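You operate a simulated robot arm through the tools that you are given. There is no shell and no other tool. Be economical: measure what you need, move in short steps, check, and stop when the job is done.

The job below is to be done with a simulated robot arm. You get a single attempt, and the scene is never put back.

JOB
File the rust off the green drum's lid, tighten its band and cap it.
Fine: file back; band screw in to its stop; yellow cap snug. Set down upright: block file. What is to be rubbed or washed off counts as gone when no trace of it is left.

The check looks at the end state, three seconds after you hand in, the way a careful person would. Anything else that was tipped, shoved, dropped, spilled or broken makes it a failure. Lids that push on must go on centred and level and be pressed home; caps that screw on are set level and turned clockwise until they are tight.

ROBOT AND FRAMES
A 7-joint arm with a two-finger gripper, on a carriage that runs on a rail from [11, -1323] to [-9, 1057] (x, y) and turns from -2.077 to 3.735 rad about z. Base frame: it is fixed where the carriage stands at the start and does not move with it; the origin is on the floor, on the carriage's upright axis, x ahead of it, y to its left, z up. Units: mm, rad, N and s.
Its first joint turns from -2.601 to 2.601 rad. Places, roughly: green drum [800, 800, 800]; neck of the green drum [800, 700, 1000]; rust patch [800, 800, 900]; steel stem of the drum band screw [700, 800, 900]. Payload 2.45 kg.
The TCP is the grasp point between the finger pads, 26 mm short of the fingertips. In the tool frame z runs along the fingers and y along their closing line. Largest opening 96 mm; the body of the gripper starts 69 mm behind the TCP.
Orientation is that of the tool frame in the base frame, as a unit quaternion [x, y, z, w]. With the fingers straight down and closing along the base's y, the tool's x points along the base's -x, its y along +y and its z along -z.

CONTROLS
- The arm moves only by the tool jog_arm. Its argument "commands" is a list of rows, each a list of 7 numbers: the shift along the tool's x, y, z in units of 30 mm (1.0 is 30 mm), then the turn, a rotation vector about the tool's x, y, z in units of 6 degrees (1.0 is 6 degrees), then the closure, from 0 (fully open) to 1 (shut). In form: [[dx, dy, dz, rx, ry, rz, hand], ...]. A call has 1 to 10 rows; each row shifts and turns the commanded pose from where the row before left it, along the tool's axes as they then stand. A call with a number of a shift or a turn outside -1 to 1 is refused whole. A row lasts 0.2 s, in which the tool goes at most 50 mm and 0.15 rad; a call with a longer step from one row to the next is refused whole, and so is a gripper value outside its range. A pose out of reach is approached as far as the arm can. The call stops where the force on the tool passes 50 N (or 10 N more than at its start, if that is more) or the arm is blocked; 0.2 s more then pass. The fingers move at their own pace and stop on an object; they squeeze with about 35 N. The grip force told is the motor's: it shows also when the fingers shut on nothing. Time passes only in rows, and 0.2 s behind the last, so rows that do not move let the fingers close. The reply holds the time, the measured pose of the TCP, the force on the tool along the base axes, the opening and the grip force, in the units named above and with some noise, with the torque about the TCP (base axes, N m) and any sound that the robot's microphone picked up.
- Cameras (640 x 400 px; columns grow to the right, rows downward): "scene" is now at [33.1, 209.5, 1686.4]; the picture's right is [0.45, -0.90, 0.00], its down [-0.54, -0.27, -0.80] and it looks along [0.72, 0.36, -0.60] (base axes); focal length 292 px, centre (320, 200). "wrist" rides on the gripper at [82, 3, -98] in the tool frame; the picture's right is [-0.04, 1.00, 0.00], its down [-0.73, -0.03, -0.68] and it looks along [-0.68, -0.03, 0.73] (tool axes); focal length 256 px, centre (320, 200). There is no depth. A picture from a camera that has moved, and an enlarged one, comes with that camera's place and axes in the base frame and with its lens.
- capture(camera): a new picture of that camera. The clock stands still meanwhile.
- slide_trunk(by): slides the trunk up (or, below 0, down) by that many mm; the arm and the scene camera ride with it, the base frame stays. It gives what a move gives, with no picture.
- roll_base(legs): drives the robot by 1 to 6 legs, each [ahead, left, turn to the left] in mm, mm and rad, along the robot's own axes; the way and the turn of a leg run together, so that a leg with both is an arc; at most 1500 mm and 3.142 rad a leg. The arm and the cameras ride along, it lands a little off, and it stops where it bumps. It keeps to its track: a leg is cut to what the track allows. It gives what a move gives.
- pan_tilt(pan, tilt): turns the head with the scene camera to pan (to the left, within 2.705 rad either way) and tilt (down, from -0.506 to 1.204), counted from straight ahead of the robot. It gives what a move gives.
- zoom(camera, box): a new picture of the part [left, top, right, bottom] of that camera's present view, enlarged. The clock stands still meanwhile.
- hand_in(): hands the job in; it is judged then, once.

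Work in short steps. Places have to be worked out from the pictures, the camera data and where the tool is seen: move nearer, look again, correct. Check each grasp and each placing, and mend what went wrong. You have 120 turns and 90 pictures in all, those below and enlarged ones among them. Open the gripper and draw the arm clear of the work before you hand the job in, unless the task says otherwise; then end with one line.

The tools are called after "Request:" as a command line: name --pt "numbers of a row" for each row, then --argument value for the rest, lists and objects as JSON in quotes. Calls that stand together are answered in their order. jog_arm: Moves the arm, as the interface text tells. Its arguments: {"type":"object","properties":{"commands":{"type":"array","items":{"type":"array","items":{"type":"number"}}}},"required":["commands"]} The other tools are called the same way: slide_trunk (by) slides the trunk up or down; roll_base (legs) drives the base; pan_tilt (pan, tilt) turns the head that bears the scene camera; capture (camera) takes a picture; zoom (camera, box) takes an enlarged picture of a part of a camera's view; hand_in () hands the job in.

At the start:

```text
t: 0.0
ee_pos: [457.0, 790.7, 1265.7]
tcp_rot: [0.0, 1.0, 0.0, 0.0]
wrist_force: [-0.1, 0.0, 0.0]
torque: [0.01, -0.02, -0.01]
gripper_width: 95.6
grip_force: 0.0
trunk travel left (down, up): [-675.0, 35.0]
robot x, y, heading: [-0.7, -2.0, -0.001]
head pan, tilt: [0.461, 0.641]
```

scene: 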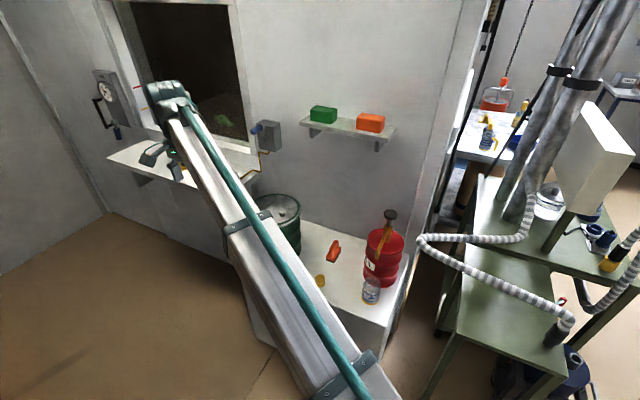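
wrist: 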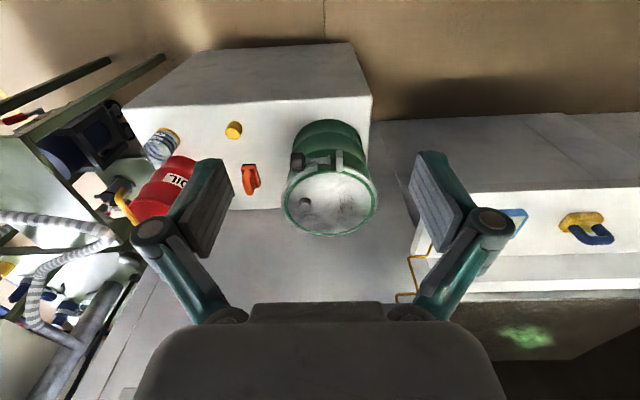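

The drum stands on a low bench in front of the tool; I look closer at it and the items around it.

Request:
zoom --camera "wrist" --box '[120, 100, 400, 275]'

Request:
zoom --camera "scene" --box '[220, 170, 440, 310]'

Request:
zoom --camera "wrist" --box '[400, 140, 640, 290]'

```text
2.29 times, centred on (260, 188) of wrist
camera zoom: at [377.1, 794.4, 1364.7], right [0.04, 1.0, 0.0], down [0.73, -0.03, 0.68], along [0.68, -0.03, -0.73], focal length 585 px, centre (457, 229)
```

zoom: 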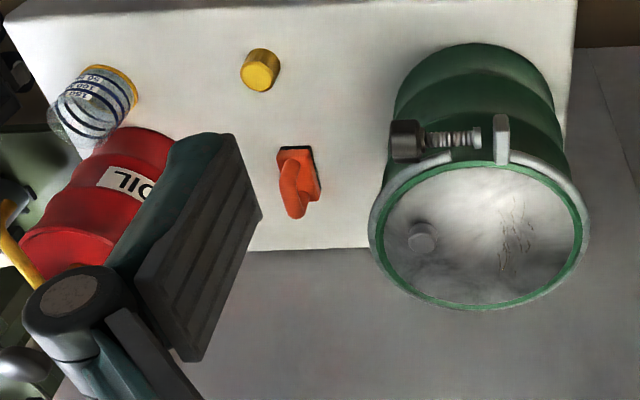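

```text
2.86 times, centred on (330, 240) of scene
camera zoom: at [33.1, 209.5, 1686.4], right [0.45, -0.9, 0.0], down [-0.54, -0.27, -0.8], along [0.72, 0.36, -0.6], focal length 833 px, centre (291, 86)
```

zoom: 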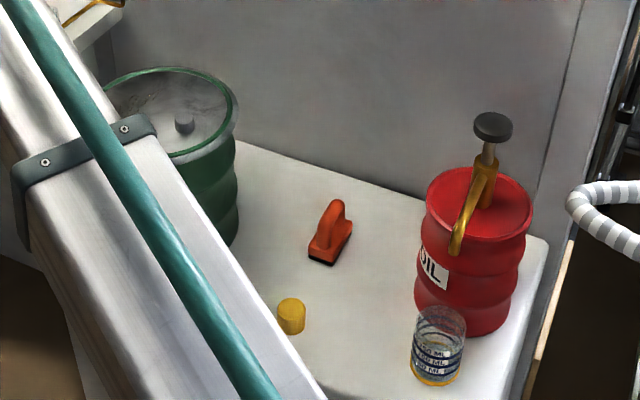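

```text
2.67 times, centred on (520, 215) of wrist
camera zoom: at [377.1, 794.4, 1364.7], right [0.04, 1.0, 0.0], down [0.73, -0.03, 0.68], along [0.68, -0.03, -0.73], focal length 683 px, centre (-213, 160)
```

zoom: 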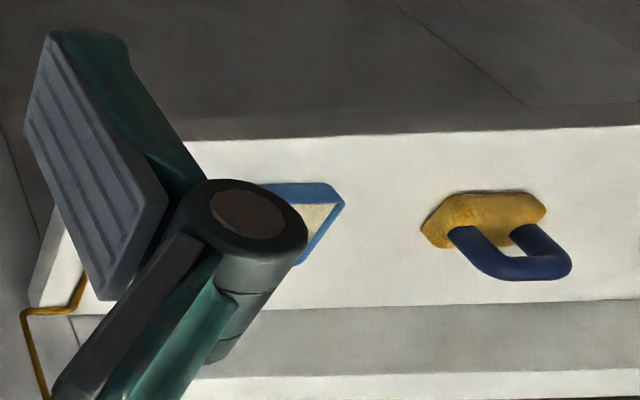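

The band screw lies along y on the near side of the drum with its dark head at −y; the file (orange) and cap (yellow) stand on the bench to the right. I need the base nearer, so first I draw the arm toward the front of the robot.

Request:
jog_arm --pt "-0.3 -1 0 0 0 0 0" --pt "-0.3 -1 0 0 0 0 0" --pt "-0.3 -1 0 0 0 0 0" --pt "-0.3 -1 0 0 0 0 0" --pt "-0.3 -1 0 0 0 0 0" --pt "-0.3 -1 0 0 0 0 0" --pt "-0.3 -1 0 0 0 0 0" --pt "-0.3 -1 0 0 0 0 0" --pt "-0.3 -1 0 0 0 0 0" --pt "-0.3 -1 0 0 0 0 0"

Request:
jog_arm --pt "0 -1 0 0 0 0 0" --pt "0 -1 0 0 0 0 0" --pt "0 -1 0 0 0 0 0" --pt "0 -1 0 0 0 0 0" --pt "0 -1 0 0 0 0 0" --pt "0 -1 0 0 0 0 0" --pt "0 -1 0 0 0 0 0" --pt "0 -1 0 0 0 0 0" --pt "0 -1 0 0 0 0 0" --pt "0 -1 0 0 0 0 0"

Request:
roll_base --legs '[[0, 500, 0]]'

```text
t: 2.2
ee_pos: [547.1, 489.9, 1263.4]
tcp_rot: [0.0, 1.0, 0.0, 0.0]
wrist_force: [0.1, -0.9, -0.4]
torque: [0.03, -0.02, -0.01]
gripper_width: 95.8
grip_force: 0.1
trunk travel left (down, up): [-675.0, 35.0]
robot x, y, heading: [0.8, -2.4, 0.001]
head pan, tilt: [0.461, 0.641]
```

```text
t: 4.4
ee_pos: [568.9, 201.5, 1219.0]
tcp_rot: [0.0, 1.0, 0.002, 0.004]
wrist_force: [0.6, -1.1, -0.3]
torque: [0.02, 0.05, 0.03]
gripper_width: 96.3
grip_force: 0.1
out of reach, approached as far as the arm can: row 3, 4, 5, 6, 7, 8, 9, 10
trunk travel left (down, up): [-675.0, 35.0]
robot x, y, heading: [-3.2, -2.1, -0.002]
head pan, tilt: [0.461, 0.641]
```

```text
t: 7.3
ee_pos: [565.9, 690.6, 1219.8]
tcp_rot: [0.004, 1.0, 0.001, 0.004]
wrist_force: [0.2, 0.8, 0.2]
torque: [0.03, -0.04, 0.01]
gripper_width: 96.3
grip_force: 0.1
trunk travel left (down, up): [-675.0, 35.0]
robot x, y, heading: [-0.4, 493.3, -0.003]
head pan, tilt: [0.461, 0.641]
```

Base is now at y≈493. New views for triangulation.

Request:
capture --camera "wrist"

Request:
capture --camera "scene"

```text
84 pictures are left
camera wrist: at [484.4, 694.3, 1317.3], right [0.05, 1.0, 0.0], down [0.73, -0.04, 0.68], along [0.68, -0.03, -0.73], focal length 256 px, centre (320, 200)
```

wrist: 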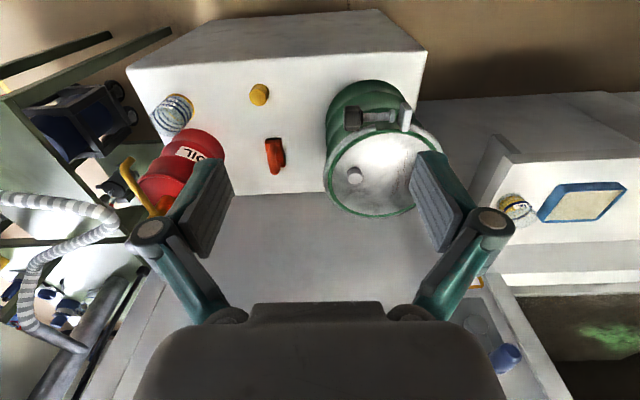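

```text
83 pictures are left
camera scene: at [30.7, 701.1, 1686.3], right [0.44, -0.9, 0.0], down [-0.54, -0.26, -0.8], along [0.72, 0.35, -0.6], focal length 292 px, centre (320, 200)
```

scene: 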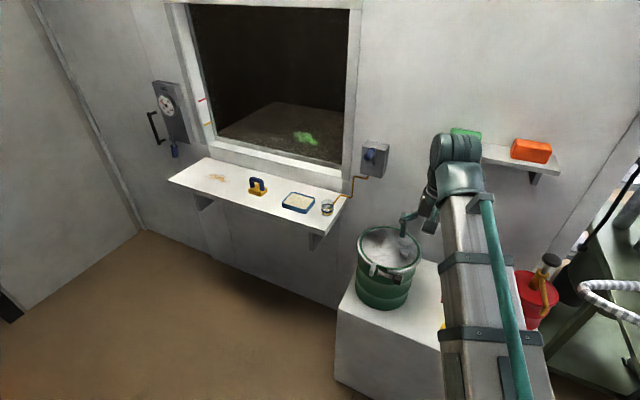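

Rough fixes: lid ≈[782,800,940], cap ≈[690,553,750], file ≈[853,563,770]. I zoom for shape details.

Request:
zoom --camera "wrist" --box '[310, 70, 450, 220]'

Request:
zoom --camera "wrist" --box '[230, 70, 310, 190]'

Request:
zoom --camera "scene" --box '[340, 210, 450, 320]'

```text
2.67 times, centred on (380, 145) of wrist
camera zoom: at [484.4, 694.3, 1317.3], right [0.05, 1.0, 0.0], down [0.73, -0.04, 0.68], along [0.68, -0.03, -0.73], focal length 683 px, centre (160, 347)
```

zoom: 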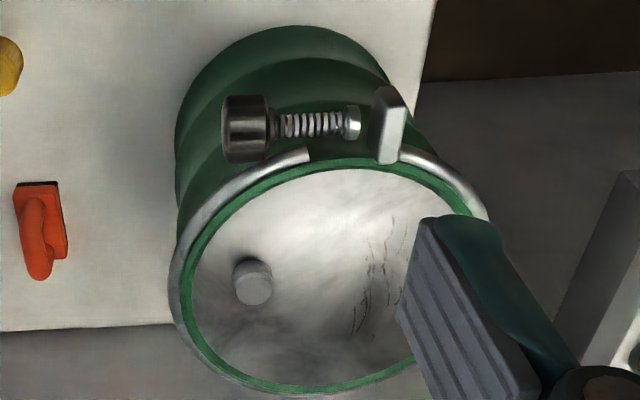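

```text
3.33 times, centred on (270, 130) of wrist
camera zoom: at [484.4, 694.3, 1317.3], right [0.05, 1.0, 0.0], down [0.73, -0.04, 0.68], along [0.68, -0.03, -0.73], focal length 853 px, centre (487, 433)
```

zoom: 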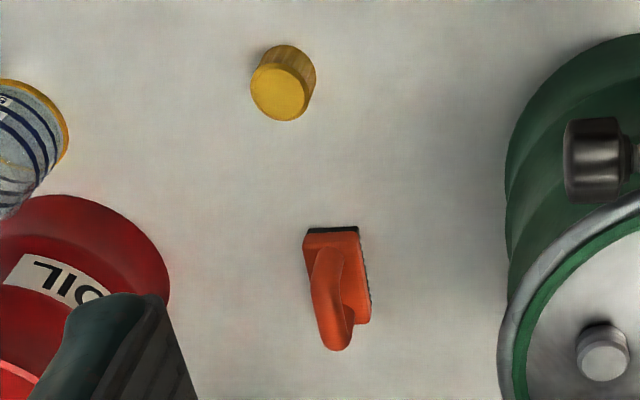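

```text
3.64 times, centred on (395, 265) of scene
camera zoom: at [30.7, 701.1, 1686.3], right [0.44, -0.9, 0.0], down [-0.54, -0.26, -0.8], along [0.72, 0.35, -0.6], focal length 1060 px, centre (47, -36)
```

zoom: 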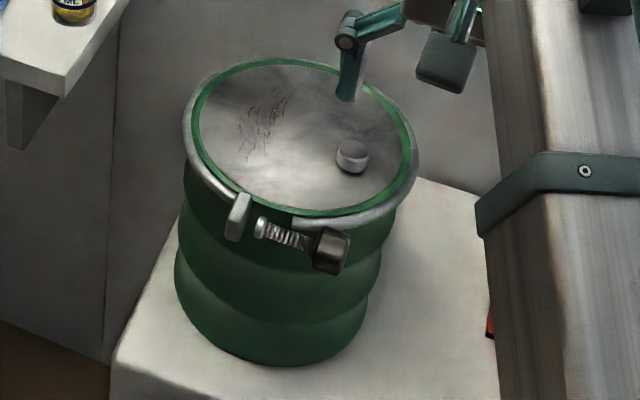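

The file handle runs along x, so the present finger orientation suits it. I move toward above the file at about [791,570,980] and look.

Request:
jog_arm --pt "-0.75 -0.4 0.8 0 0 0 0.3" --pt "-0.75 -0.4 0.8 0 0 0 0.3" --pt "-0.75 -0.4 0.8 0 0 0 0.3" --pt "-0.75 -0.4 0.8 0 0 0 0.3" --pt "-0.75 -0.4 0.8 0 0 0 0.3" --pt "-0.75 -0.4 0.8 0 0 0 0.3" --pt "-0.75 -0.4 0.8 0 0 0 0.3" --pt "-0.75 -0.4 0.8 0 0 0 0.3" --pt "-0.75 -0.4 0.8 0 0 0 0.3" --pt "-0.75 -0.4 0.8 0 0 0 0.3"

Request:
capture --camera "wrist"

```text
t: 9.5
ee_pos: [790.3, 567.7, 981.5]
tcp_rot: [0.004, 1.0, 0.002, 0.004]
wrist_force: [0.9, 0.2, 0.0]
torque: [-0.01, 0.03, -0.01]
gripper_width: 67.2
grip_force: 0.1
trunk travel left (down, up): [-675.0, 35.0]
robot x, y, heading: [-4.5, 487.3, -0.011]
head pan, tilt: [0.461, 0.641]
```

```text
79 pictures are left
camera wrist: at [709.1, 572.8, 1080.4], right [0.05, 1.0, 0.0], down [0.73, -0.04, 0.68], along [0.68, -0.03, -0.73], focal length 256 px, centre (320, 200)
```

wrist: 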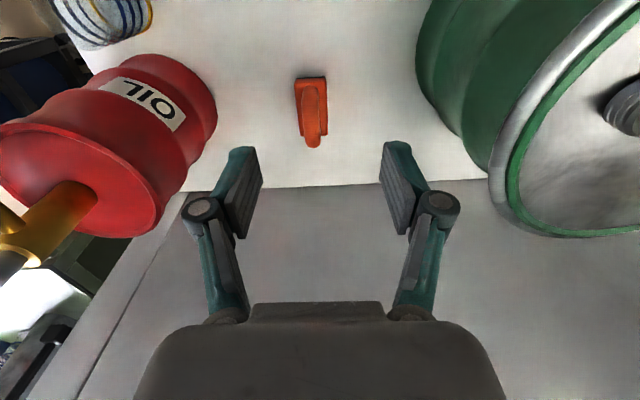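

File is roughly at [852,559]; I come lower over it and look again.

Request:
jog_arm --pt "-0.4 -0.06 0.9 0 0 0 0.3" --pt "-0.4 -0.06 0.9 0 0 0 0.3" --pt "-0.4 -0.06 0.9 0 0 0 0.3" --pt "-0.4 -0.06 0.9 0 0 0 0.3"

Request:
capture --camera "wrist"

```text
t: 10.5
ee_pos: [842.0, 562.1, 873.4]
tcp_rot: [0.004, 1.0, 0.002, 0.004]
wrist_force: [-1.0, -0.4, -0.5]
torque: [-0.02, 0.04, 0.0]
gripper_width: 67.4
grip_force: 0.1
trunk travel left (down, up): [-675.0, 35.0]
robot x, y, heading: [-4.0, 491.9, -0.007]
head pan, tilt: [0.461, 0.641]
```

```text
78 pictures are left
camera wrist: at [760.3, 566.0, 971.6], right [0.05, 1.0, 0.0], down [0.73, -0.04, 0.68], along [0.68, -0.03, -0.73], focal length 256 px, centre (320, 200)
```

wrist: 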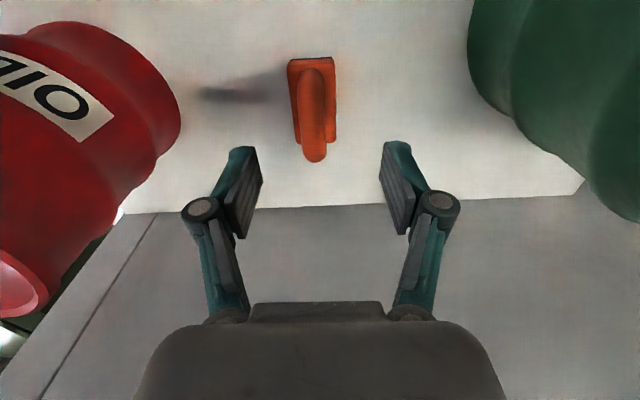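

File centre ≈[858,557], base top about z 735. I align and descend to z≈800 with fingers straddling the handle, then check.

Request:
jog_arm --pt "-0.25 -0.08 0.6 0 0 0 0.3" --pt "-0.25 -0.08 0.6 0 0 0 0.3" --pt "0 0 0.6 0 0 0 0.3" --pt "0 0 0.6 0 0 0 0.3"

Request:
capture --camera "wrist"

```text
t: 11.5
ee_pos: [856.5, 555.3, 801.0]
tcp_rot: [0.005, 1.0, 0.002, 0.003]
wrist_force: [0.3, 0.0, -1.1]
torque: [0.01, 0.0, 0.01]
gripper_width: 67.1
grip_force: 0.1
trunk travel left (down, up): [-675.0, 35.0]
robot x, y, heading: [-6.8, 492.5, -0.01]
head pan, tilt: [0.461, 0.641]
```

```text
77 pictures are left
camera wrist: at [775.5, 560.0, 898.7], right [0.05, 1.0, 0.0], down [0.73, -0.04, 0.68], along [0.68, -0.03, -0.73], focal length 256 px, centre (320, 200)
```

wrist: 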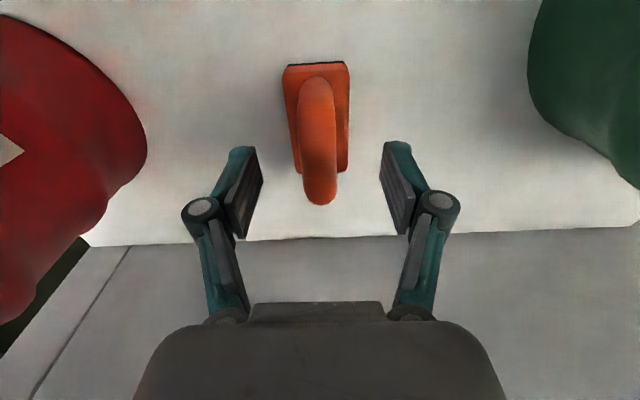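

The file seems lower than thought (bench ≈690). I shift x +13 and descend another 36 mm, then look.

Request:
jog_arm --pt "-0.22 0 0.6 0 0 0 0.3" --pt "-0.22 0 0.6 0 0 0 0.3"

Request:
capture --camera "wrist"

```text
t: 12.1
ee_pos: [868.8, 556.3, 766.3]
tcp_rot: [0.005, 1.0, 0.002, 0.003]
wrist_force: [0.2, -0.4, 0.0]
torque: [-0.02, 0.0, 0.0]
gripper_width: 67.3
grip_force: 0.0
trunk travel left (down, up): [-675.0, 35.0]
robot x, y, heading: [-2.0, 491.6, -0.009]
head pan, tilt: [0.461, 0.641]
```

```text
76 pictures are left
camera wrist: at [788.1, 560.3, 864.0], right [0.05, 1.0, 0.0], down [0.73, -0.04, 0.68], along [0.68, -0.03, -0.73], focal length 256 px, centre (320, 200)
```

wrist: 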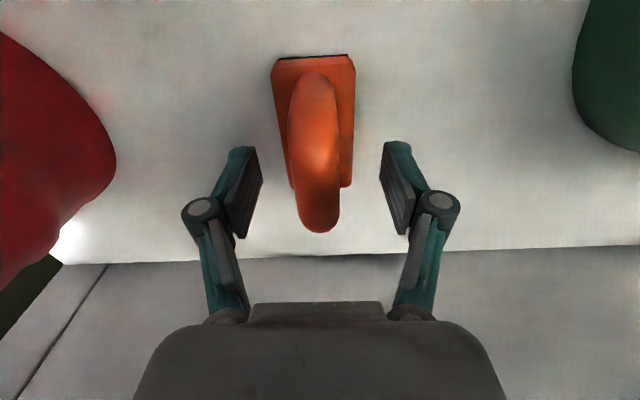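

The file spans x≈824–906 with base top around 722 and handle top ≈760. I lower 12 mm and close on the handle.

Request:
jog_arm --pt "0.1 0 0.4 0 0 0 0.3" --pt "0 0 0 0 0 0 1" --pt "0 0 0 0 0 0 1" --pt "0 0 0 0 0 0 1" --pt "0 0 0 0 0 0 1"

Request:
capture --camera "wrist"

```text
t: 13.3
ee_pos: [866.7, 556.7, 756.2]
tcp_rot: [0.005, 1.0, 0.002, 0.005]
wrist_force: [1.9, 1.1, 22.9]
torque: [-0.29, 0.22, 0.18]
gripper_width: 19.7
grip_force: 35.2
trunk travel left (down, up): [-675.0, 35.0]
robot x, y, heading: [-4.4, 495.4, -0.008]
head pan, tilt: [0.461, 0.641]
```

```text
75 pictures are left
camera wrist: at [783.9, 561.0, 853.6], right [0.05, 1.0, 0.0], down [0.73, -0.04, 0.69], along [0.69, -0.03, -0.73], focal length 256 px, centre (320, 200)
```

wrist: 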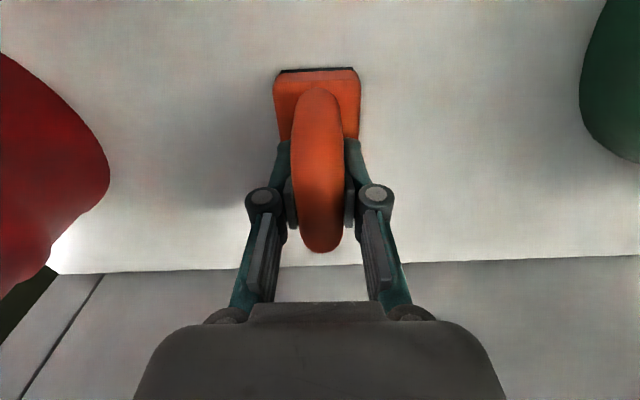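

Handle gripped (19.7 mm). Lift straight up.

Request:
jog_arm --pt "0 0 -0.5 0 0 0 1" --pt "0 0 -1 0 0 0 1" --pt "0 0 -1 0 0 0 1" --pt "0 0 -1 0 0 0 1" --pt "0 0 -1 0 0 0 1" --pt "0 0 -1 0 0 0 1" --pt "0 0 -1 0 0 0 1" --pt "0 0 -1 0 0 0 1" --pt "0 0 -1 0 0 0 1"

Request:
capture --camera "wrist"

```text
t: 15.3
ee_pos: [864.0, 554.7, 1007.2]
tcp_rot: [0.004, 1.0, 0.002, 0.003]
wrist_force: [-0.6, 0.1, -2.2]
torque: [0.04, 0.01, 0.03]
gripper_width: 19.8
grip_force: 35.5
trunk travel left (down, up): [-675.0, 35.0]
robot x, y, heading: [-3.1, 489.0, -0.01]
head pan, tilt: [0.461, 0.641]
```

```text
74 pictures are left
camera wrist: at [782.1, 558.7, 1105.0], right [0.05, 1.0, 0.0], down [0.73, -0.04, 0.68], along [0.68, -0.03, -0.73], focal length 256 px, centre (320, 200)
```

wrist: 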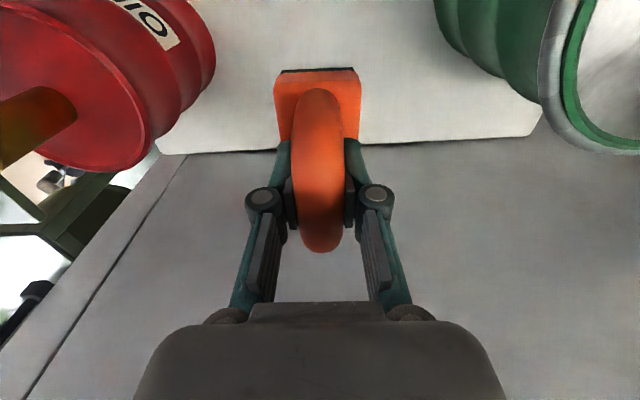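

File is held level. I move to about [760,700,1040] for a close look at the lid and rust.

Request:
jog_arm --pt "0.7 0.97 -0.25 0 0 0 1" --pt "0.7 0.97 -0.25 0 0 0 1" --pt "0.7 0.97 -0.25 0 0 0 1" --pt "0.7 0.97 -0.25 0 0 0 1" --pt "0.7 0.97 -0.25 0 0 0 1"

Request:
capture --camera "wrist"

Request:
zoom --camera "scene" --box '[330, 200, 470, 320]'

```text
t: 16.5
ee_pos: [761.3, 704.2, 1047.2]
tcp_rot: [0.004, 1.0, 0.0, 0.003]
wrist_force: [0.3, -0.1, -2.4]
torque: [0.0, -0.01, -0.02]
gripper_width: 20.4
grip_force: 35.5
trunk travel left (down, up): [-675.0, 35.0]
robot x, y, heading: [-7.0, 491.9, -0.006]
head pan, tilt: [0.461, 0.641]
```

```text
73 pictures are left
camera wrist: at [679.5, 708.1, 1144.9], right [0.05, 1.0, 0.0], down [0.73, -0.04, 0.68], along [0.68, -0.03, -0.73], focal length 256 px, centre (320, 200)
```

wrist: 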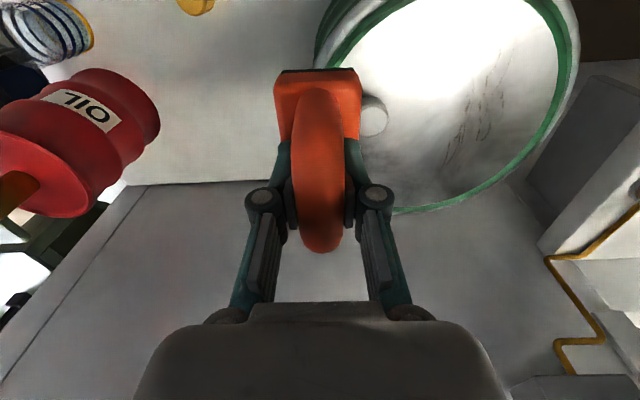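

```text
3.33 times, centred on (400, 260) of scene
camera zoom: at [30.6, 701.0, 1686.3], right [0.44, -0.9, 0.0], down [-0.54, -0.26, -0.8], along [0.72, 0.35, -0.6], focal length 972 px, centre (53, 0)
```

zoom: 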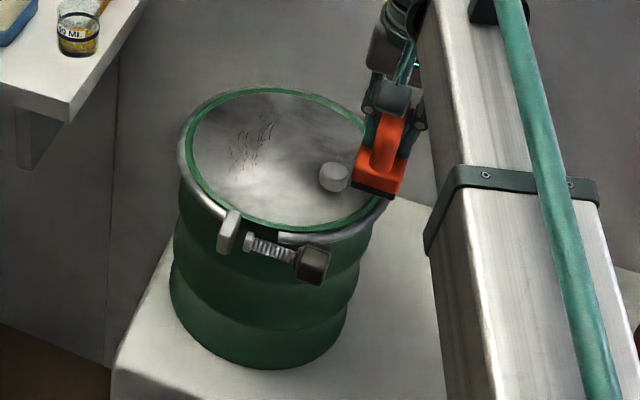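

Neck ≈[771,746,957], rust ≈ x 745–834, y 815–850, lid centre ≈[785,797], inner radius ≈100. I move over the rust at y≈832.

Request:
jog_arm --pt "-0.16 0.855 0 0 0 0 1" --pt "-0.16 0.855 0 0 0 0 1" --pt "-0.16 0.855 0 0 0 0 1" --pt "-0.16 0.855 0 0 0 0 1" --pt "-0.16 0.855 0.2 0 0 0 1" --pt "0 0 0.5 0 0 0 1" --pt "0 0 0.3 0 0 0 1"

Request:
zoom --camera "scene" --box '[330, 200, 470, 320]'

Request:
capture --camera "wrist"

```text
t: 18.1
ee_pos: [786.7, 831.4, 1013.4]
tcp_rot: [0.004, 1.0, 0.001, 0.003]
wrist_force: [0.0, -0.1, -2.1]
torque: [0.0, -0.01, -0.02]
gripper_width: 19.9
grip_force: 34.8
trunk travel left (down, up): [-675.0, 35.0]
robot x, y, heading: [-0.8, 496.7, -0.009]
head pan, tilt: [0.461, 0.641]
```

```text
3.33 times, centred on (400, 260) of scene
camera zoom: at [31.0, 700.6, 1686.4], right [0.44, -0.9, 0.0], down [-0.54, -0.26, -0.8], along [0.72, 0.35, -0.6], focal length 972 px, centre (53, 0)
```

zoom: 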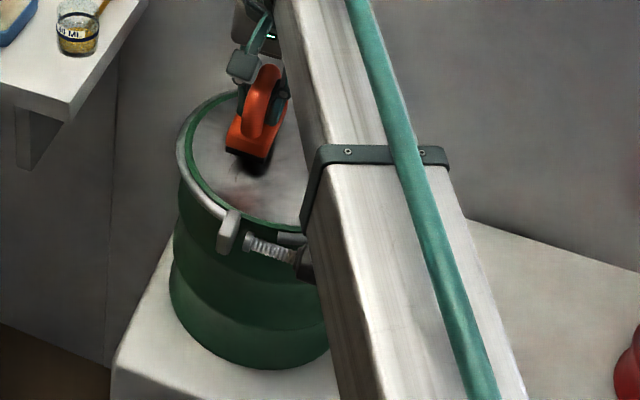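

```text
70 pictures are left
camera wrist: at [704.5, 835.3, 1111.9], right [0.05, 1.0, 0.0], down [0.73, -0.04, 0.68], along [0.68, -0.03, -0.73], focal length 256 px, centre (320, 200)
```

wrist: 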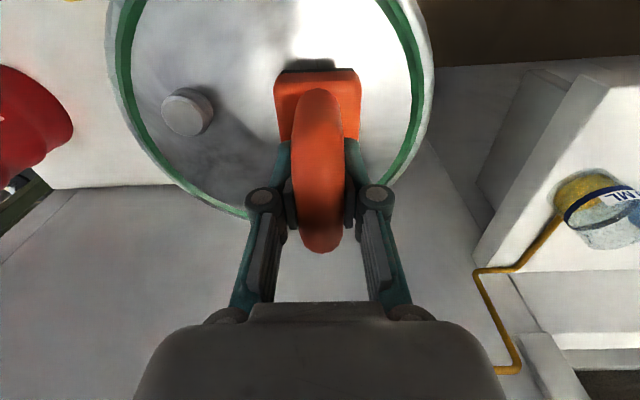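

File hovers over the rust. I lower gently toward expected contact (~z 990).

Request:
jog_arm --pt "0 0 0.2 0 0 0 1" --pt "0 0 0.2 0 0 0 1" --pt "0 0 0.15 0 0 0 1" --pt "0 0 0.1 0 0 0 1"

```text
t: 19.1
ee_pos: [785.3, 830.6, 995.7]
tcp_rot: [0.004, 1.0, 0.002, 0.004]
wrist_force: [0.8, -0.1, -0.8]
torque: [-0.03, -0.05, 0.04]
gripper_width: 20.0
grip_force: 34.8
trunk travel left (down, up): [-675.0, 35.0]
robot x, y, heading: [-3.8, 492.1, -0.015]
head pan, tilt: [0.461, 0.641]
```

Request:
jog_arm --pt "0 0 0.1 0 0 0 1" --pt "0 0 0.1 0 0 0 1"

```text
t: 19.7
ee_pos: [785.3, 830.2, 995.9]
tcp_rot: [0.005, 1.0, 0.004, 0.007]
wrist_force: [8.4, 6.0, 43.8]
torque: [-0.33, 0.83, -0.07]
gripper_width: 20.4
grip_force: 35.4
trunk travel left (down, up): [-675.0, 35.0]
robot x, y, heading: [-4.1, 494.4, -0.008]
head pan, tilt: [0.461, 0.641]
```

Contact at TCP z≈995.8. I ease to a lighter press and stroke along x, with slight y shifts.

Request:
jog_arm --pt "0 0 -0.1 0 0 0 1" --pt "-0.45 0 0 0 0 0 1" --pt "-0.4 0 0 0 0 0 1" --pt "0.85 0 0 0 0 0 1" --pt "0.85 0 0 0 0 0 1" --pt "-0.85 0.15 0 0 0 0 1" --pt "-0.85 0 0 0 0 0 1" --pt "0.85 0 0 0 0 0 1" --pt "0.85 0 0 0 0 0 1" --pt "-0.85 -0.15 0 0 0 0 1"

Request:
zoom --camera "scene" --box '[330, 200, 470, 320]'

```text
t: 21.9
ee_pos: [781.0, 831.2, 995.0]
tcp_rot: [0.003, 1.0, 0.002, 0.003]
wrist_force: [-4.7, 3.2, 19.2]
torque: [-0.27, 0.09, -0.04]
gripper_width: 20.8
grip_force: 35.0
trunk travel left (down, up): [-675.0, 35.0]
robot x, y, heading: [-3.8, 491.2, -0.002]
head pan, tilt: [0.461, 0.641]
```

```text
3.33 times, centred on (400, 260) of scene
camera zoom: at [27.7, 699.4, 1686.3], right [0.44, -0.9, 0.0], down [-0.54, -0.26, -0.8], along [0.72, 0.35, -0.6], focal length 972 px, centre (53, 0)
```

zoom: 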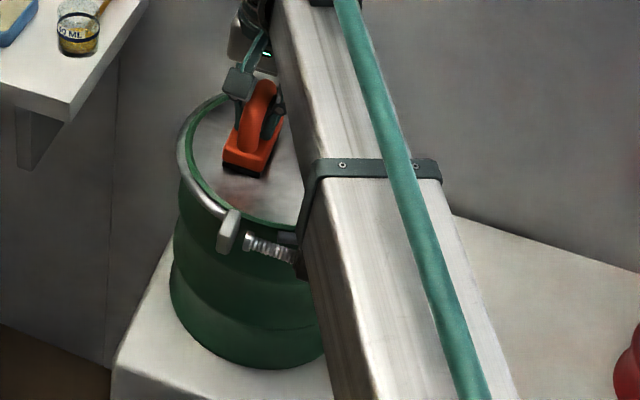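

More strokes over the same area with small y shifts, ending lifted so I can inspect.

Request:
jog_arm --pt "-0.85 0.2 0 0 0 0 1" --pt "0.85 0 0 0 0 0 1" --pt "0.85 0 0 0 0 0 1" --pt "-0.85 -0.45 0 0 0 0 1" --pt "-0.85 0 0 0 0 0 1" --pt "0.85 0 0 0 0 0 1" --pt "0.85 0 0 0 0 0 1" --pt "-0.85 0.1 0 0 0 0 1" --pt "0 0 -0.5 0 0 0 1" --pt "0 0 -1 0 0 0 1"

Request:
jog_arm --pt "0 -1 -0.6 0 0 0 1" --pt "0 -1 0 0 0 0 1" --pt "0 -1 0 0 0 0 1" --pt "0 -1 0 0 0 0 1"

Request:
capture --camera "wrist"

Request:
zoom --camera "scene" --box '[360, 215, 440, 275]'

```text
t: 24.1
ee_pos: [784.4, 825.6, 1036.4]
tcp_rot: [0.005, 1.0, 0.001, 0.003]
wrist_force: [-0.2, -0.8, -2.5]
torque: [0.01, -0.02, 0.02]
gripper_width: 20.7
grip_force: 34.8
trunk travel left (down, up): [-675.0, 35.0]
robot x, y, heading: [-1.6, 491.4, -0.006]
head pan, tilt: [0.461, 0.641]
```

```text
t: 25.1
ee_pos: [784.2, 705.0, 1055.6]
tcp_rot: [0.004, 1.0, 0.001, 0.003]
wrist_force: [-0.6, -0.4, -1.7]
torque: [0.04, 0.01, -0.02]
gripper_width: 21.1
grip_force: 34.9
trunk travel left (down, up): [-675.0, 35.0]
robot x, y, heading: [-3.9, 493.8, -0.008]
head pan, tilt: [0.461, 0.641]
```

```text
68 pictures are left
camera wrist: at [701.8, 709.2, 1154.8], right [0.05, 1.0, 0.0], down [0.73, -0.04, 0.68], along [0.68, -0.03, -0.73], focal length 256 px, centre (320, 200)
```

wrist: 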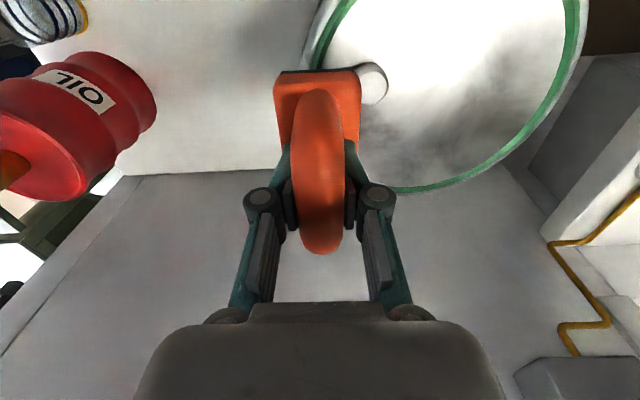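

```text
6.67 times, centred on (400, 245) of scene
camera zoom: at [30.8, 700.1, 1686.4], right [0.44, -0.9, 0.0], down [-0.54, -0.26, -0.8], along [0.72, 0.35, -0.6], focal length 1944 px, centre (-213, -100)
```

zoom: 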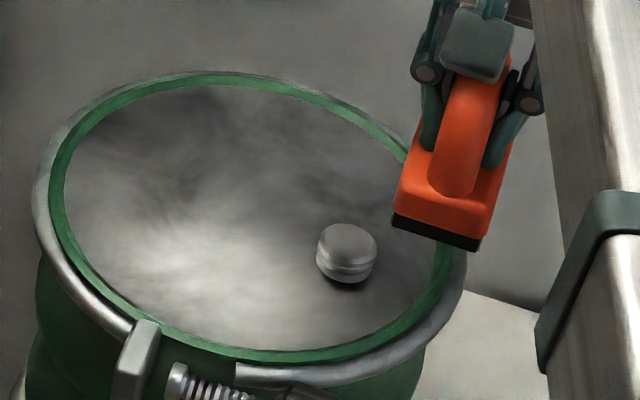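

The rust looks gone; I verify with an enlarged view of the lid's rust area.

Request:
zoom --camera "wrist" --box '[360, 0, 600, 200]'

Request:
zoom --camera "scene" --box '[364, 222, 394, 250]'

```text
2.00 times, centred on (480, 100) of wrist
camera zoom: at [701.8, 709.2, 1154.8], right [0.05, 1.0, 0.0], down [0.73, -0.04, 0.68], along [0.68, -0.03, -0.73], focal length 512 px, centre (0, 400)
```

zoom: 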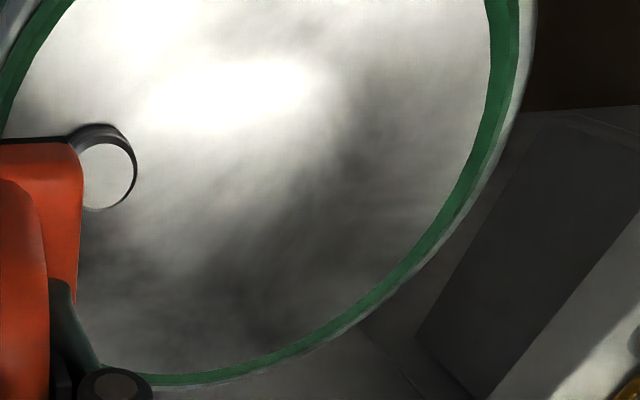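

```text
14.29 times, centred on (379, 236) of scene
camera zoom: at [30.8, 700.1, 1686.4], right [0.44, -0.9, 0.0], down [-0.54, -0.26, -0.8], along [0.72, 0.35, -0.6], focal length 4165 px, centre (-523, -314)
```

zoom: 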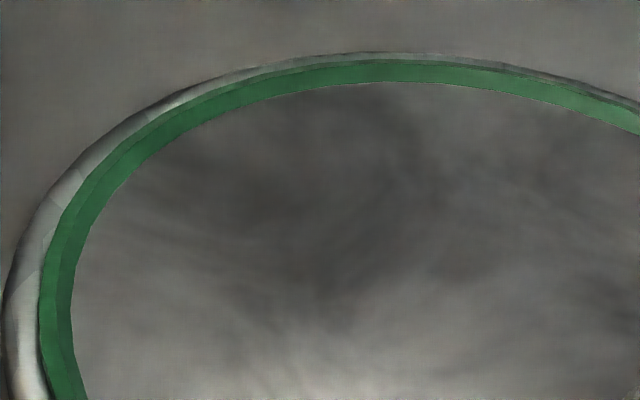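

Lid is clean. I carry the file back above its original spot and lower it.

Request:
jog_arm --pt "-0.55 -0.985 0 0 0 0 1" --pt "-0.55 -0.985 0 0 0 0 1" --pt "-0.55 -0.985 0 0 0 0 1" --pt "-0.55 -0.985 0 0 0 0 1" --pt "-0.55 -0.985 0 0 0 0 1" --pt "0 0 1 0 0 0 1" --pt "0 0 1 0 0 0 1" --pt "0 0 1 0 0 0 1" --pt "0 0 1 0 0 0 1" --pt "0 0 1 0 0 0 1"

Request:
jog_arm --pt "0 0 1 0 0 0 1" --pt "0 0 1 0 0 0 1" --pt "0 0 1 0 0 0 1" --pt "0 0 1 0 0 0 1" --pt "0 0 0.5 0 0 0 1"

Request:
capture --camera "wrist"

```text
t: 27.3
ee_pos: [866.9, 557.2, 908.0]
tcp_rot: [0.004, 1.0, 0.002, 0.003]
wrist_force: [-0.2, 0.3, -2.3]
torque: [0.02, -0.01, 0.01]
gripper_width: 21.6
grip_force: 34.7
trunk travel left (down, up): [-675.0, 35.0]
robot x, y, heading: [-6.8, 494.0, -0.009]
head pan, tilt: [0.461, 0.641]
```

```text
t: 28.5
ee_pos: [867.5, 558.3, 771.5]
tcp_rot: [0.005, 1.0, 0.002, 0.004]
wrist_force: [0.6, 0.6, -1.6]
torque: [0.0, -0.02, 0.04]
gripper_width: 21.2
grip_force: 35.1
trunk travel left (down, up): [-675.0, 35.0]
robot x, y, heading: [-4.8, 492.8, -0.011]
head pan, tilt: [0.461, 0.641]
```

```text
64 pictures are left
camera wrist: at [786.4, 563.1, 868.8], right [0.05, 1.0, 0.0], down [0.73, -0.04, 0.68], along [0.68, -0.03, -0.73], focal length 256 px, centre (320, 200)
```

wrist: 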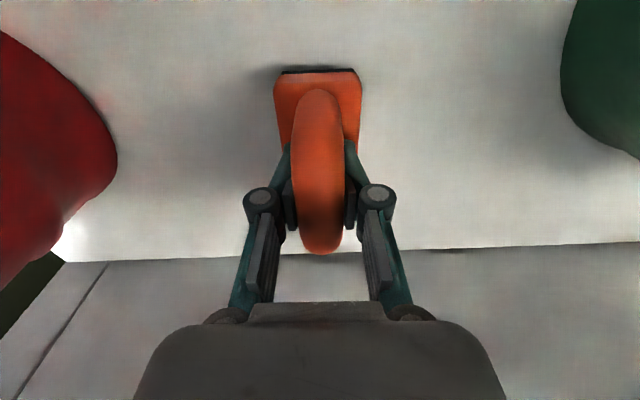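

Almost down; lower by small steps until it bears.

Request:
jog_arm --pt "0 0 0.2 0 0 0 1" --pt "0 0 0.2 0 0 0 1" --pt "0 0 0.1 0 0 0 1" --pt "0 0 0 0 0 0 1"

```text
t: 29.5
ee_pos: [868.4, 557.8, 756.1]
tcp_rot: [0.004, 1.0, 0.002, 0.004]
wrist_force: [0.5, -0.3, -1.9]
torque: [0.0, -0.02, 0.02]
gripper_width: 21.4
grip_force: 34.5
trunk travel left (down, up): [-675.0, 35.0]
robot x, y, heading: [-5.0, 493.4, -0.006]
head pan, tilt: [0.461, 0.641]
```

Request:
jog_arm --pt "0 0 0.06 0 0 0 1" --pt "0 0 0.06 0 0 0 1" --pt "0 0 0.06 0 0 0 1" --pt "0 0 0 0 0 0 1"

```text
t: 30.5
ee_pos: [869.0, 557.7, 754.3]
tcp_rot: [0.005, 1.0, 0.001, 0.007]
wrist_force: [6.7, 1.6, 30.3]
torque: [-0.08, 0.94, -0.05]
gripper_width: 21.8
grip_force: 34.9
trunk travel left (down, up): [-675.0, 35.0]
robot x, y, heading: [-0.7, 493.3, -0.004]
head pan, tilt: [0.461, 0.641]
```

It bears on the bench. Ease off, open and rise.

Request:
jog_arm --pt "0 0 -0.12 0 0 0 1" --pt "0 0 0 0 0 0 0.3" --pt "0 0 0 0 0 0 0.3" --pt "0 0 0 0 0 0 0.3" --pt "0 0 -0.5 0 0 0 0.3" --pt "0 0 -1 0 0 0 0.3" --pt "0 0 -1 0 0 0 0.3" --pt "0 0 -1 0 0 0 0.3" --pt "0 0 -1 0 0 0 0.3"

Request:
capture --camera "wrist"

```text
t: 32.5
ee_pos: [866.4, 557.5, 888.8]
tcp_rot: [0.004, 1.0, 0.002, 0.004]
wrist_force: [0.0, 0.0, 0.2]
torque: [-0.01, -0.03, 0.03]
gripper_width: 67.2
grip_force: 0.0
trunk travel left (down, up): [-675.0, 35.0]
robot x, y, heading: [-2.3, 492.8, -0.005]
head pan, tilt: [0.461, 0.641]
```

```text
63 pictures are left
camera wrist: at [785.1, 561.4, 986.4], right [0.05, 1.0, 0.0], down [0.73, -0.04, 0.68], along [0.68, -0.03, -0.73], focal length 256 px, centre (320, 200)
```

wrist: 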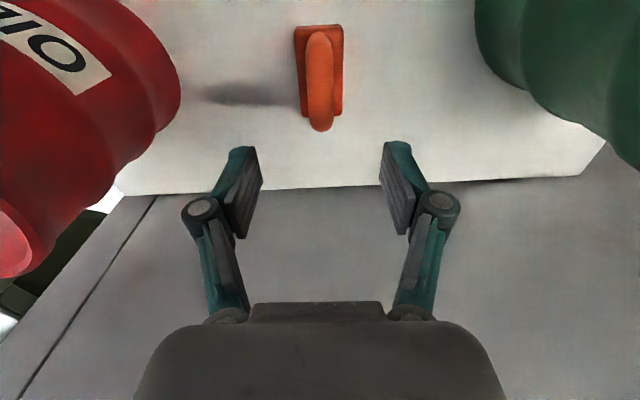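

File is back upright. Next I position the camera to view the band screw closely.

Request:
jog_arm --pt "0.6 0 -1 0 0 0 0.3" --pt "0.6 0 -1 0 0 0 0.3" --pt "0.95 0.4 -0.9 0 0 0 0.3" --pt "0.95 0.6 -0.5 0 0 0 0.3" --pt "0.95 0.6 0 0 0 0 0.3" --pt "0.95 0.6 0 0 0 0 0.3" --pt "0.95 0.6 0 0 0 0 0.3" --pt "0.95 0.6 0 0 0 0 0.3" --pt "0.95 0.6 0 0 0 0 0.3" --pt "0.95 0.6 0 0 0 0 0.3"

Request:
capture --camera "wrist"

```text
t: 34.7
ee_pos: [602.9, 696.5, 986.5]
tcp_rot: [0.005, 1.0, 0.001, 0.003]
wrist_force: [0.5, 0.1, -0.8]
torque: [0.0, -0.03, 0.03]
gripper_width: 67.2
grip_force: 0.1
trunk travel left (down, up): [-675.0, 35.0]
robot x, y, heading: [-1.9, 493.0, -0.009]
head pan, tilt: [0.461, 0.641]
```

```text
62 pictures are left
camera wrist: at [521.1, 700.2, 1085.0], right [0.05, 1.0, 0.0], down [0.73, -0.04, 0.68], along [0.68, -0.03, -0.73], focal length 256 px, centre (320, 200)
```

wrist: 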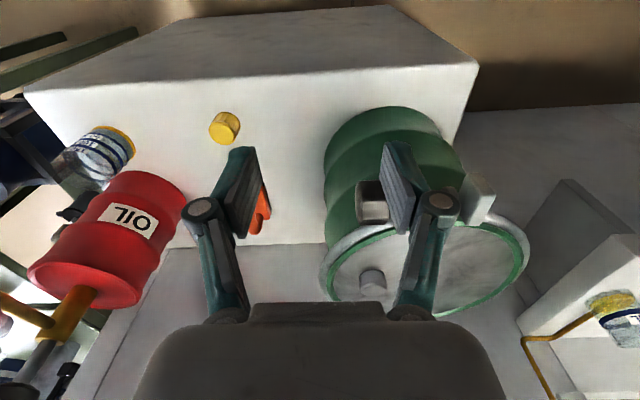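

Screw head centre ≈[671,737,928], axis along y. I back off in −y and rotate the tool to point along +y with the fingers closing vertically.

Request:
jog_arm --pt "0 -1 0 0 0 0 0.3" --pt "0 -1 0 -1 0 0 0.3" --pt "0 0 0 -1 0 0 0.3" --pt "0 0 0 -1 0 0 0.3" --pt "0 0 0 -1 0 0 0.3" --pt "0 0 0 -1 0 0 0.3" --pt "0 0 0 -1 0 0 0.3" --pt "0 0 0 -1 0 0 0.3"

Request:
jog_arm --pt "0 0 0 -1 0 0 0.3" --pt "0 0 0 -1 0 0 0.3" --pt "0 0 0 -1 0 0 0.3" --pt "0 0 0 -1 0 0 0.3" --pt "0 0 0 -1 0 0 0.3" --pt "0 0 0 -1 0 0 0.3" --pt "0 0 0 -1 0 0 0.3" --pt "0 0 0 -1 0 0 0.3" --pt "0 0 0 0 0 0 0.3"

Request:
capture --camera "wrist"

Request:
capture --camera "scene"

```text
t: 36.5
ee_pos: [602.7, 638.0, 990.7]
tcp_rot: [0.003, 0.933, 0.36, 0.005]
wrist_force: [-0.1, 0.5, 0.1]
torque: [0.01, -0.01, 0.01]
gripper_width: 67.4
grip_force: 0.1
trunk travel left (down, up): [-675.0, 35.0]
robot x, y, heading: [-5.7, 494.6, -0.013]
head pan, tilt: [0.461, 0.641]
```

```text
t: 38.5
ee_pos: [604.6, 637.0, 989.9]
tcp_rot: [0.001, 0.706, 0.708, 0.005]
wrist_force: [-0.1, -0.2, -0.1]
torque: [0.01, 0.02, 0.03]
gripper_width: 67.2
grip_force: 0.0
trunk travel left (down, up): [-675.0, 35.0]
robot x, y, heading: [-8.5, 493.8, -0.006]
head pan, tilt: [0.461, 0.641]
```

```text
61 pictures are left
camera wrist: at [521.9, 539.1, 992.3], right [0.03, 0.0, 1.0], down [0.73, -0.69, -0.03], along [0.68, 0.73, -0.02], focal length 256 px, centre (320, 200)
```

wrist: 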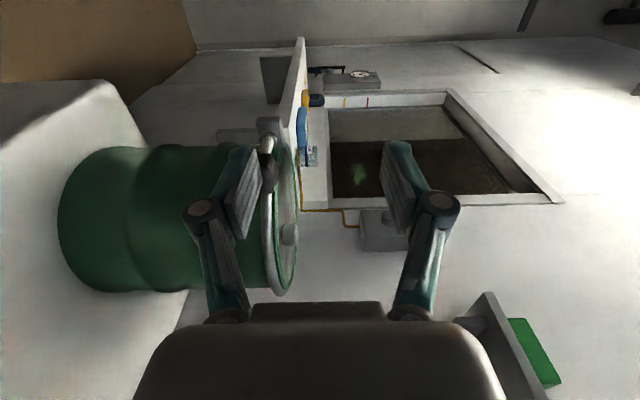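

```text
60 pictures are left
camera scene: at [30.7, 700.5, 1686.4], right [0.44, -0.9, 0.0], down [-0.54, -0.26, -0.8], along [0.72, 0.35, -0.6], focal length 292 px, centre (320, 200)
```

scene: 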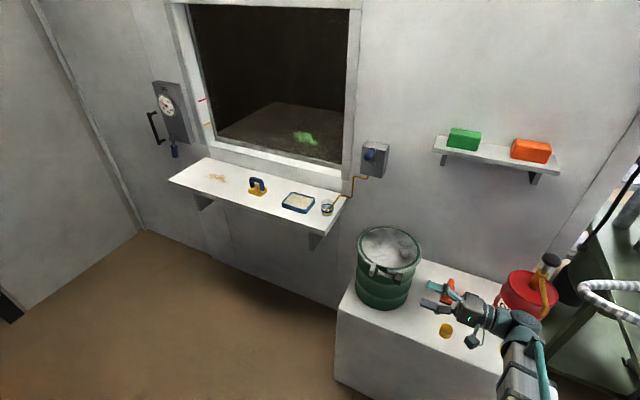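

Orientation reached. I lower to the screw's height so it appears between the fingers, and zoom the scene on the drum.

Request:
jog_arm --pt "0 -1 0 0 0 0 0.3" --pt "0 -1 0 0 0 0 0.3" --pt "0 0 0 0 0 0 0.3"

Request:
zoom --camera "wrist" --box '[220, 60, 440, 210]'

Request:
zoom --camera "scene" --box '[340, 220, 500, 350]'

```text
t: 39.3
ee_pos: [605.0, 636.1, 930.2]
tcp_rot: [0.0, 0.706, 0.708, 0.006]
wrist_force: [0.5, 0.8, -0.4]
torque: [-0.01, -0.02, 0.0]
gripper_width: 67.3
grip_force: 0.0
trunk travel left (down, up): [-675.0, 35.0]
robot x, y, heading: [-7.9, 488.2, -0.009]
head pan, tilt: [0.461, 0.641]
```

```text
2.67 times, centred on (330, 135) of wrist
camera zoom: at [523.2, 539.1, 933.5], right [0.03, 0.0, 1.0], down [0.73, -0.69, -0.03], along [0.68, 0.73, -0.02], focal length 683 px, centre (293, 373)
```

zoom: 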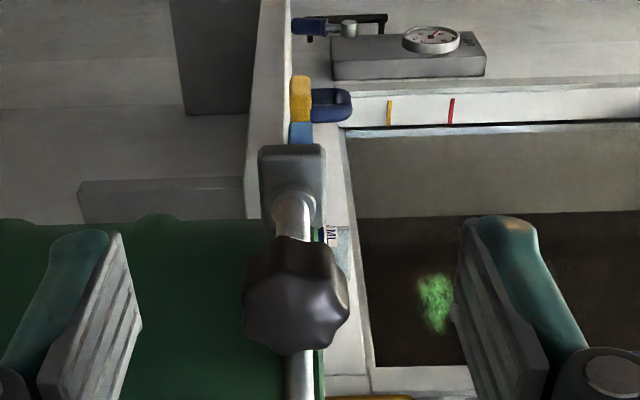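

```text
3.08 times, centred on (420, 285) of scene
camera zoom: at [30.6, 700.5, 1686.4], right [0.44, -0.9, 0.0], down [-0.54, -0.26, -0.8], along [0.72, 0.35, -0.6], focal length 897 px, centre (12, -62)
```

zoom: 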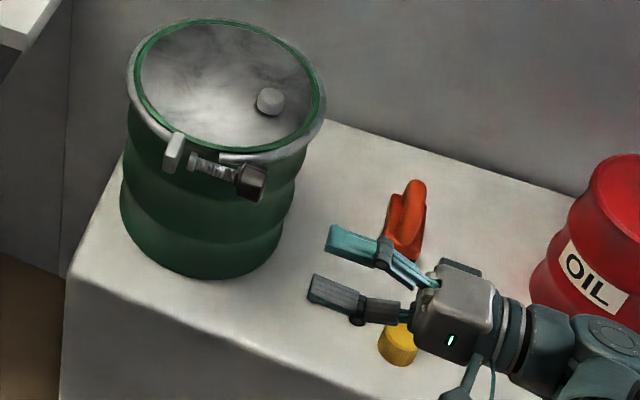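

The knob is a lobed hand knob ≈37 mm across, centre ≈[669,737,931], ~18 mm long. I pre-rotate −30°, narrow the opening to ~48 mm and line up coaxially, still short of it.

Request:
jog_arm --pt "-0.7 0 0 0 0 0 0.5" --pt "-0.7 0 0 0 0 0 0.5" --pt "-0.7 0.02 0 0 0 0 0.5" --pt "0 0 0.5 0 0 -1 0.5" --pt "0 0 0.5 0 0 -1 0.5" --pt "0 0 0.2 0 0 -1 0.5" --pt "0 0 0 0 0 -1 0.5" --pt "0 0 0 0 0 -1 0.5" --pt "0 0 0 0 0 0 0.5"

Request:
capture --camera "wrist"

Request:
zoom --camera "scene" --box '[360, 240, 460, 320]'

```text
t: 41.3
ee_pos: [667.6, 672.9, 929.8]
tcp_rot: [-0.183, 0.681, 0.683, 0.189]
wrist_force: [-0.1, -0.4, 0.4]
torque: [0.03, 0.01, -0.01]
gripper_width: 47.9
grip_force: 0.1
trunk travel left (down, up): [-675.0, 35.0]
robot x, y, heading: [-1.5, 490.7, -0.011]
head pan, tilt: [0.461, 0.641]
```

```text
57 pictures are left
camera wrist: at [594.9, 575.9, 891.9], right [-0.47, 0.0, 0.88], down [0.64, -0.69, 0.34], along [0.6, 0.73, 0.32], focal length 256 px, centre (320, 200)
```

wrist: 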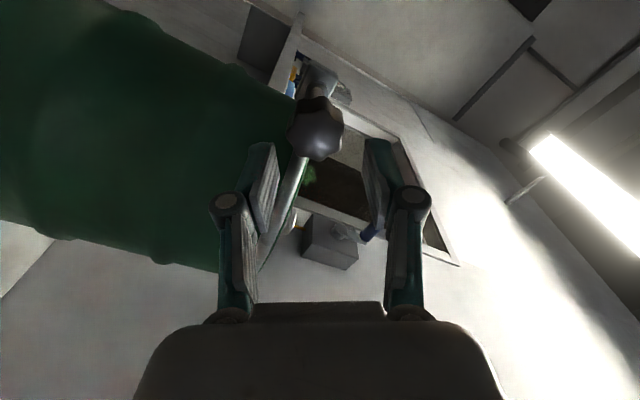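

```text
5.00 times, centred on (410, 280) of scene
camera zoom: at [30.7, 700.5, 1686.4], right [0.44, -0.9, 0.0], down [-0.54, -0.26, -0.8], along [0.72, 0.35, -0.6], focal length 1458 px, centre (-130, -200)
```

zoom: 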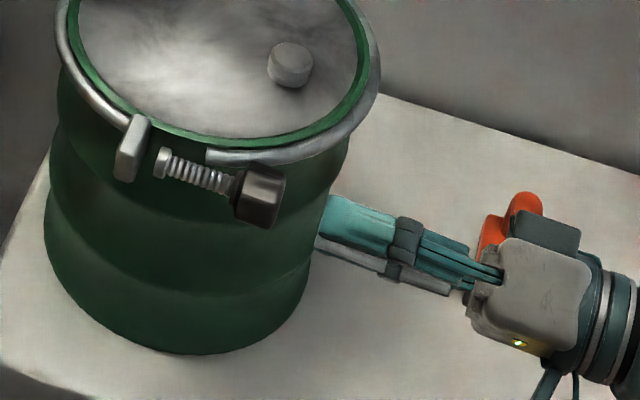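

Knob axis ≈[671,·,930]; tool nearly coaxial. Advance 40 mm along the tool axis and close.

Request:
jog_arm --pt "-0.09 -0.05 0.5 0 0 0 0.5" --pt "0 0 0.5 0 0 0 0.5" --pt "0 0 0.33 0 0 0 0.5" --pt "0 0 0 0 0 0 0.5"

Request:
capture --camera "wrist"

Request:
zoom --camera "scene" --box '[360, 240, 460, 320]'

```text
t: 42.3
ee_pos: [668.6, 713.4, 929.4]
tcp_rot: [-0.182, 0.682, 0.683, 0.189]
wrist_force: [0.8, -0.5, -0.5]
torque: [0.03, -0.04, 0.02]
gripper_width: 48.0
grip_force: 0.0
trunk travel left (down, up): [-675.0, 35.0]
robot x, y, heading: [0.1, 492.6, -0.01]
head pan, tilt: [0.461, 0.641]
```

```text
55 pictures are left
camera wrist: at [596.8, 616.4, 891.1], right [-0.47, 0.0, 0.88], down [0.64, -0.69, 0.34], along [0.61, 0.73, 0.32], focal length 256 px, centre (320, 200)
```

wrist: 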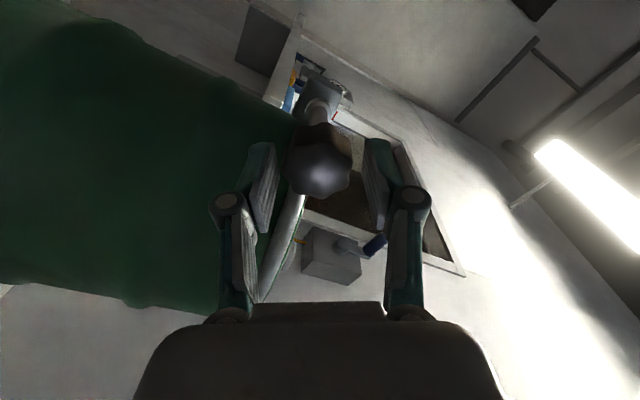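

```text
5.00 times, centred on (410, 280) of scene
camera zoom: at [30.7, 700.6, 1686.4], right [0.44, -0.9, 0.0], down [-0.54, -0.26, -0.8], along [0.72, 0.35, -0.6], focal length 1458 px, centre (-130, -200)
```

zoom: 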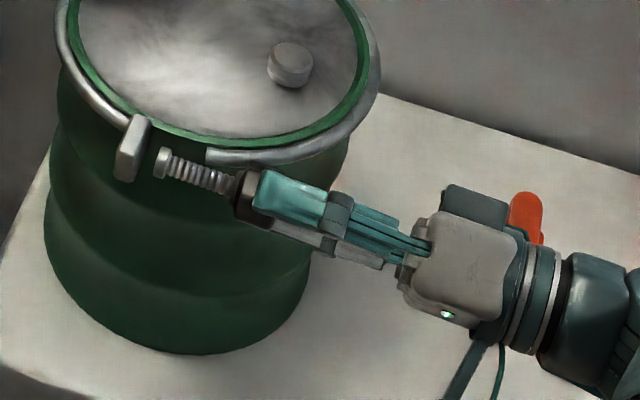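

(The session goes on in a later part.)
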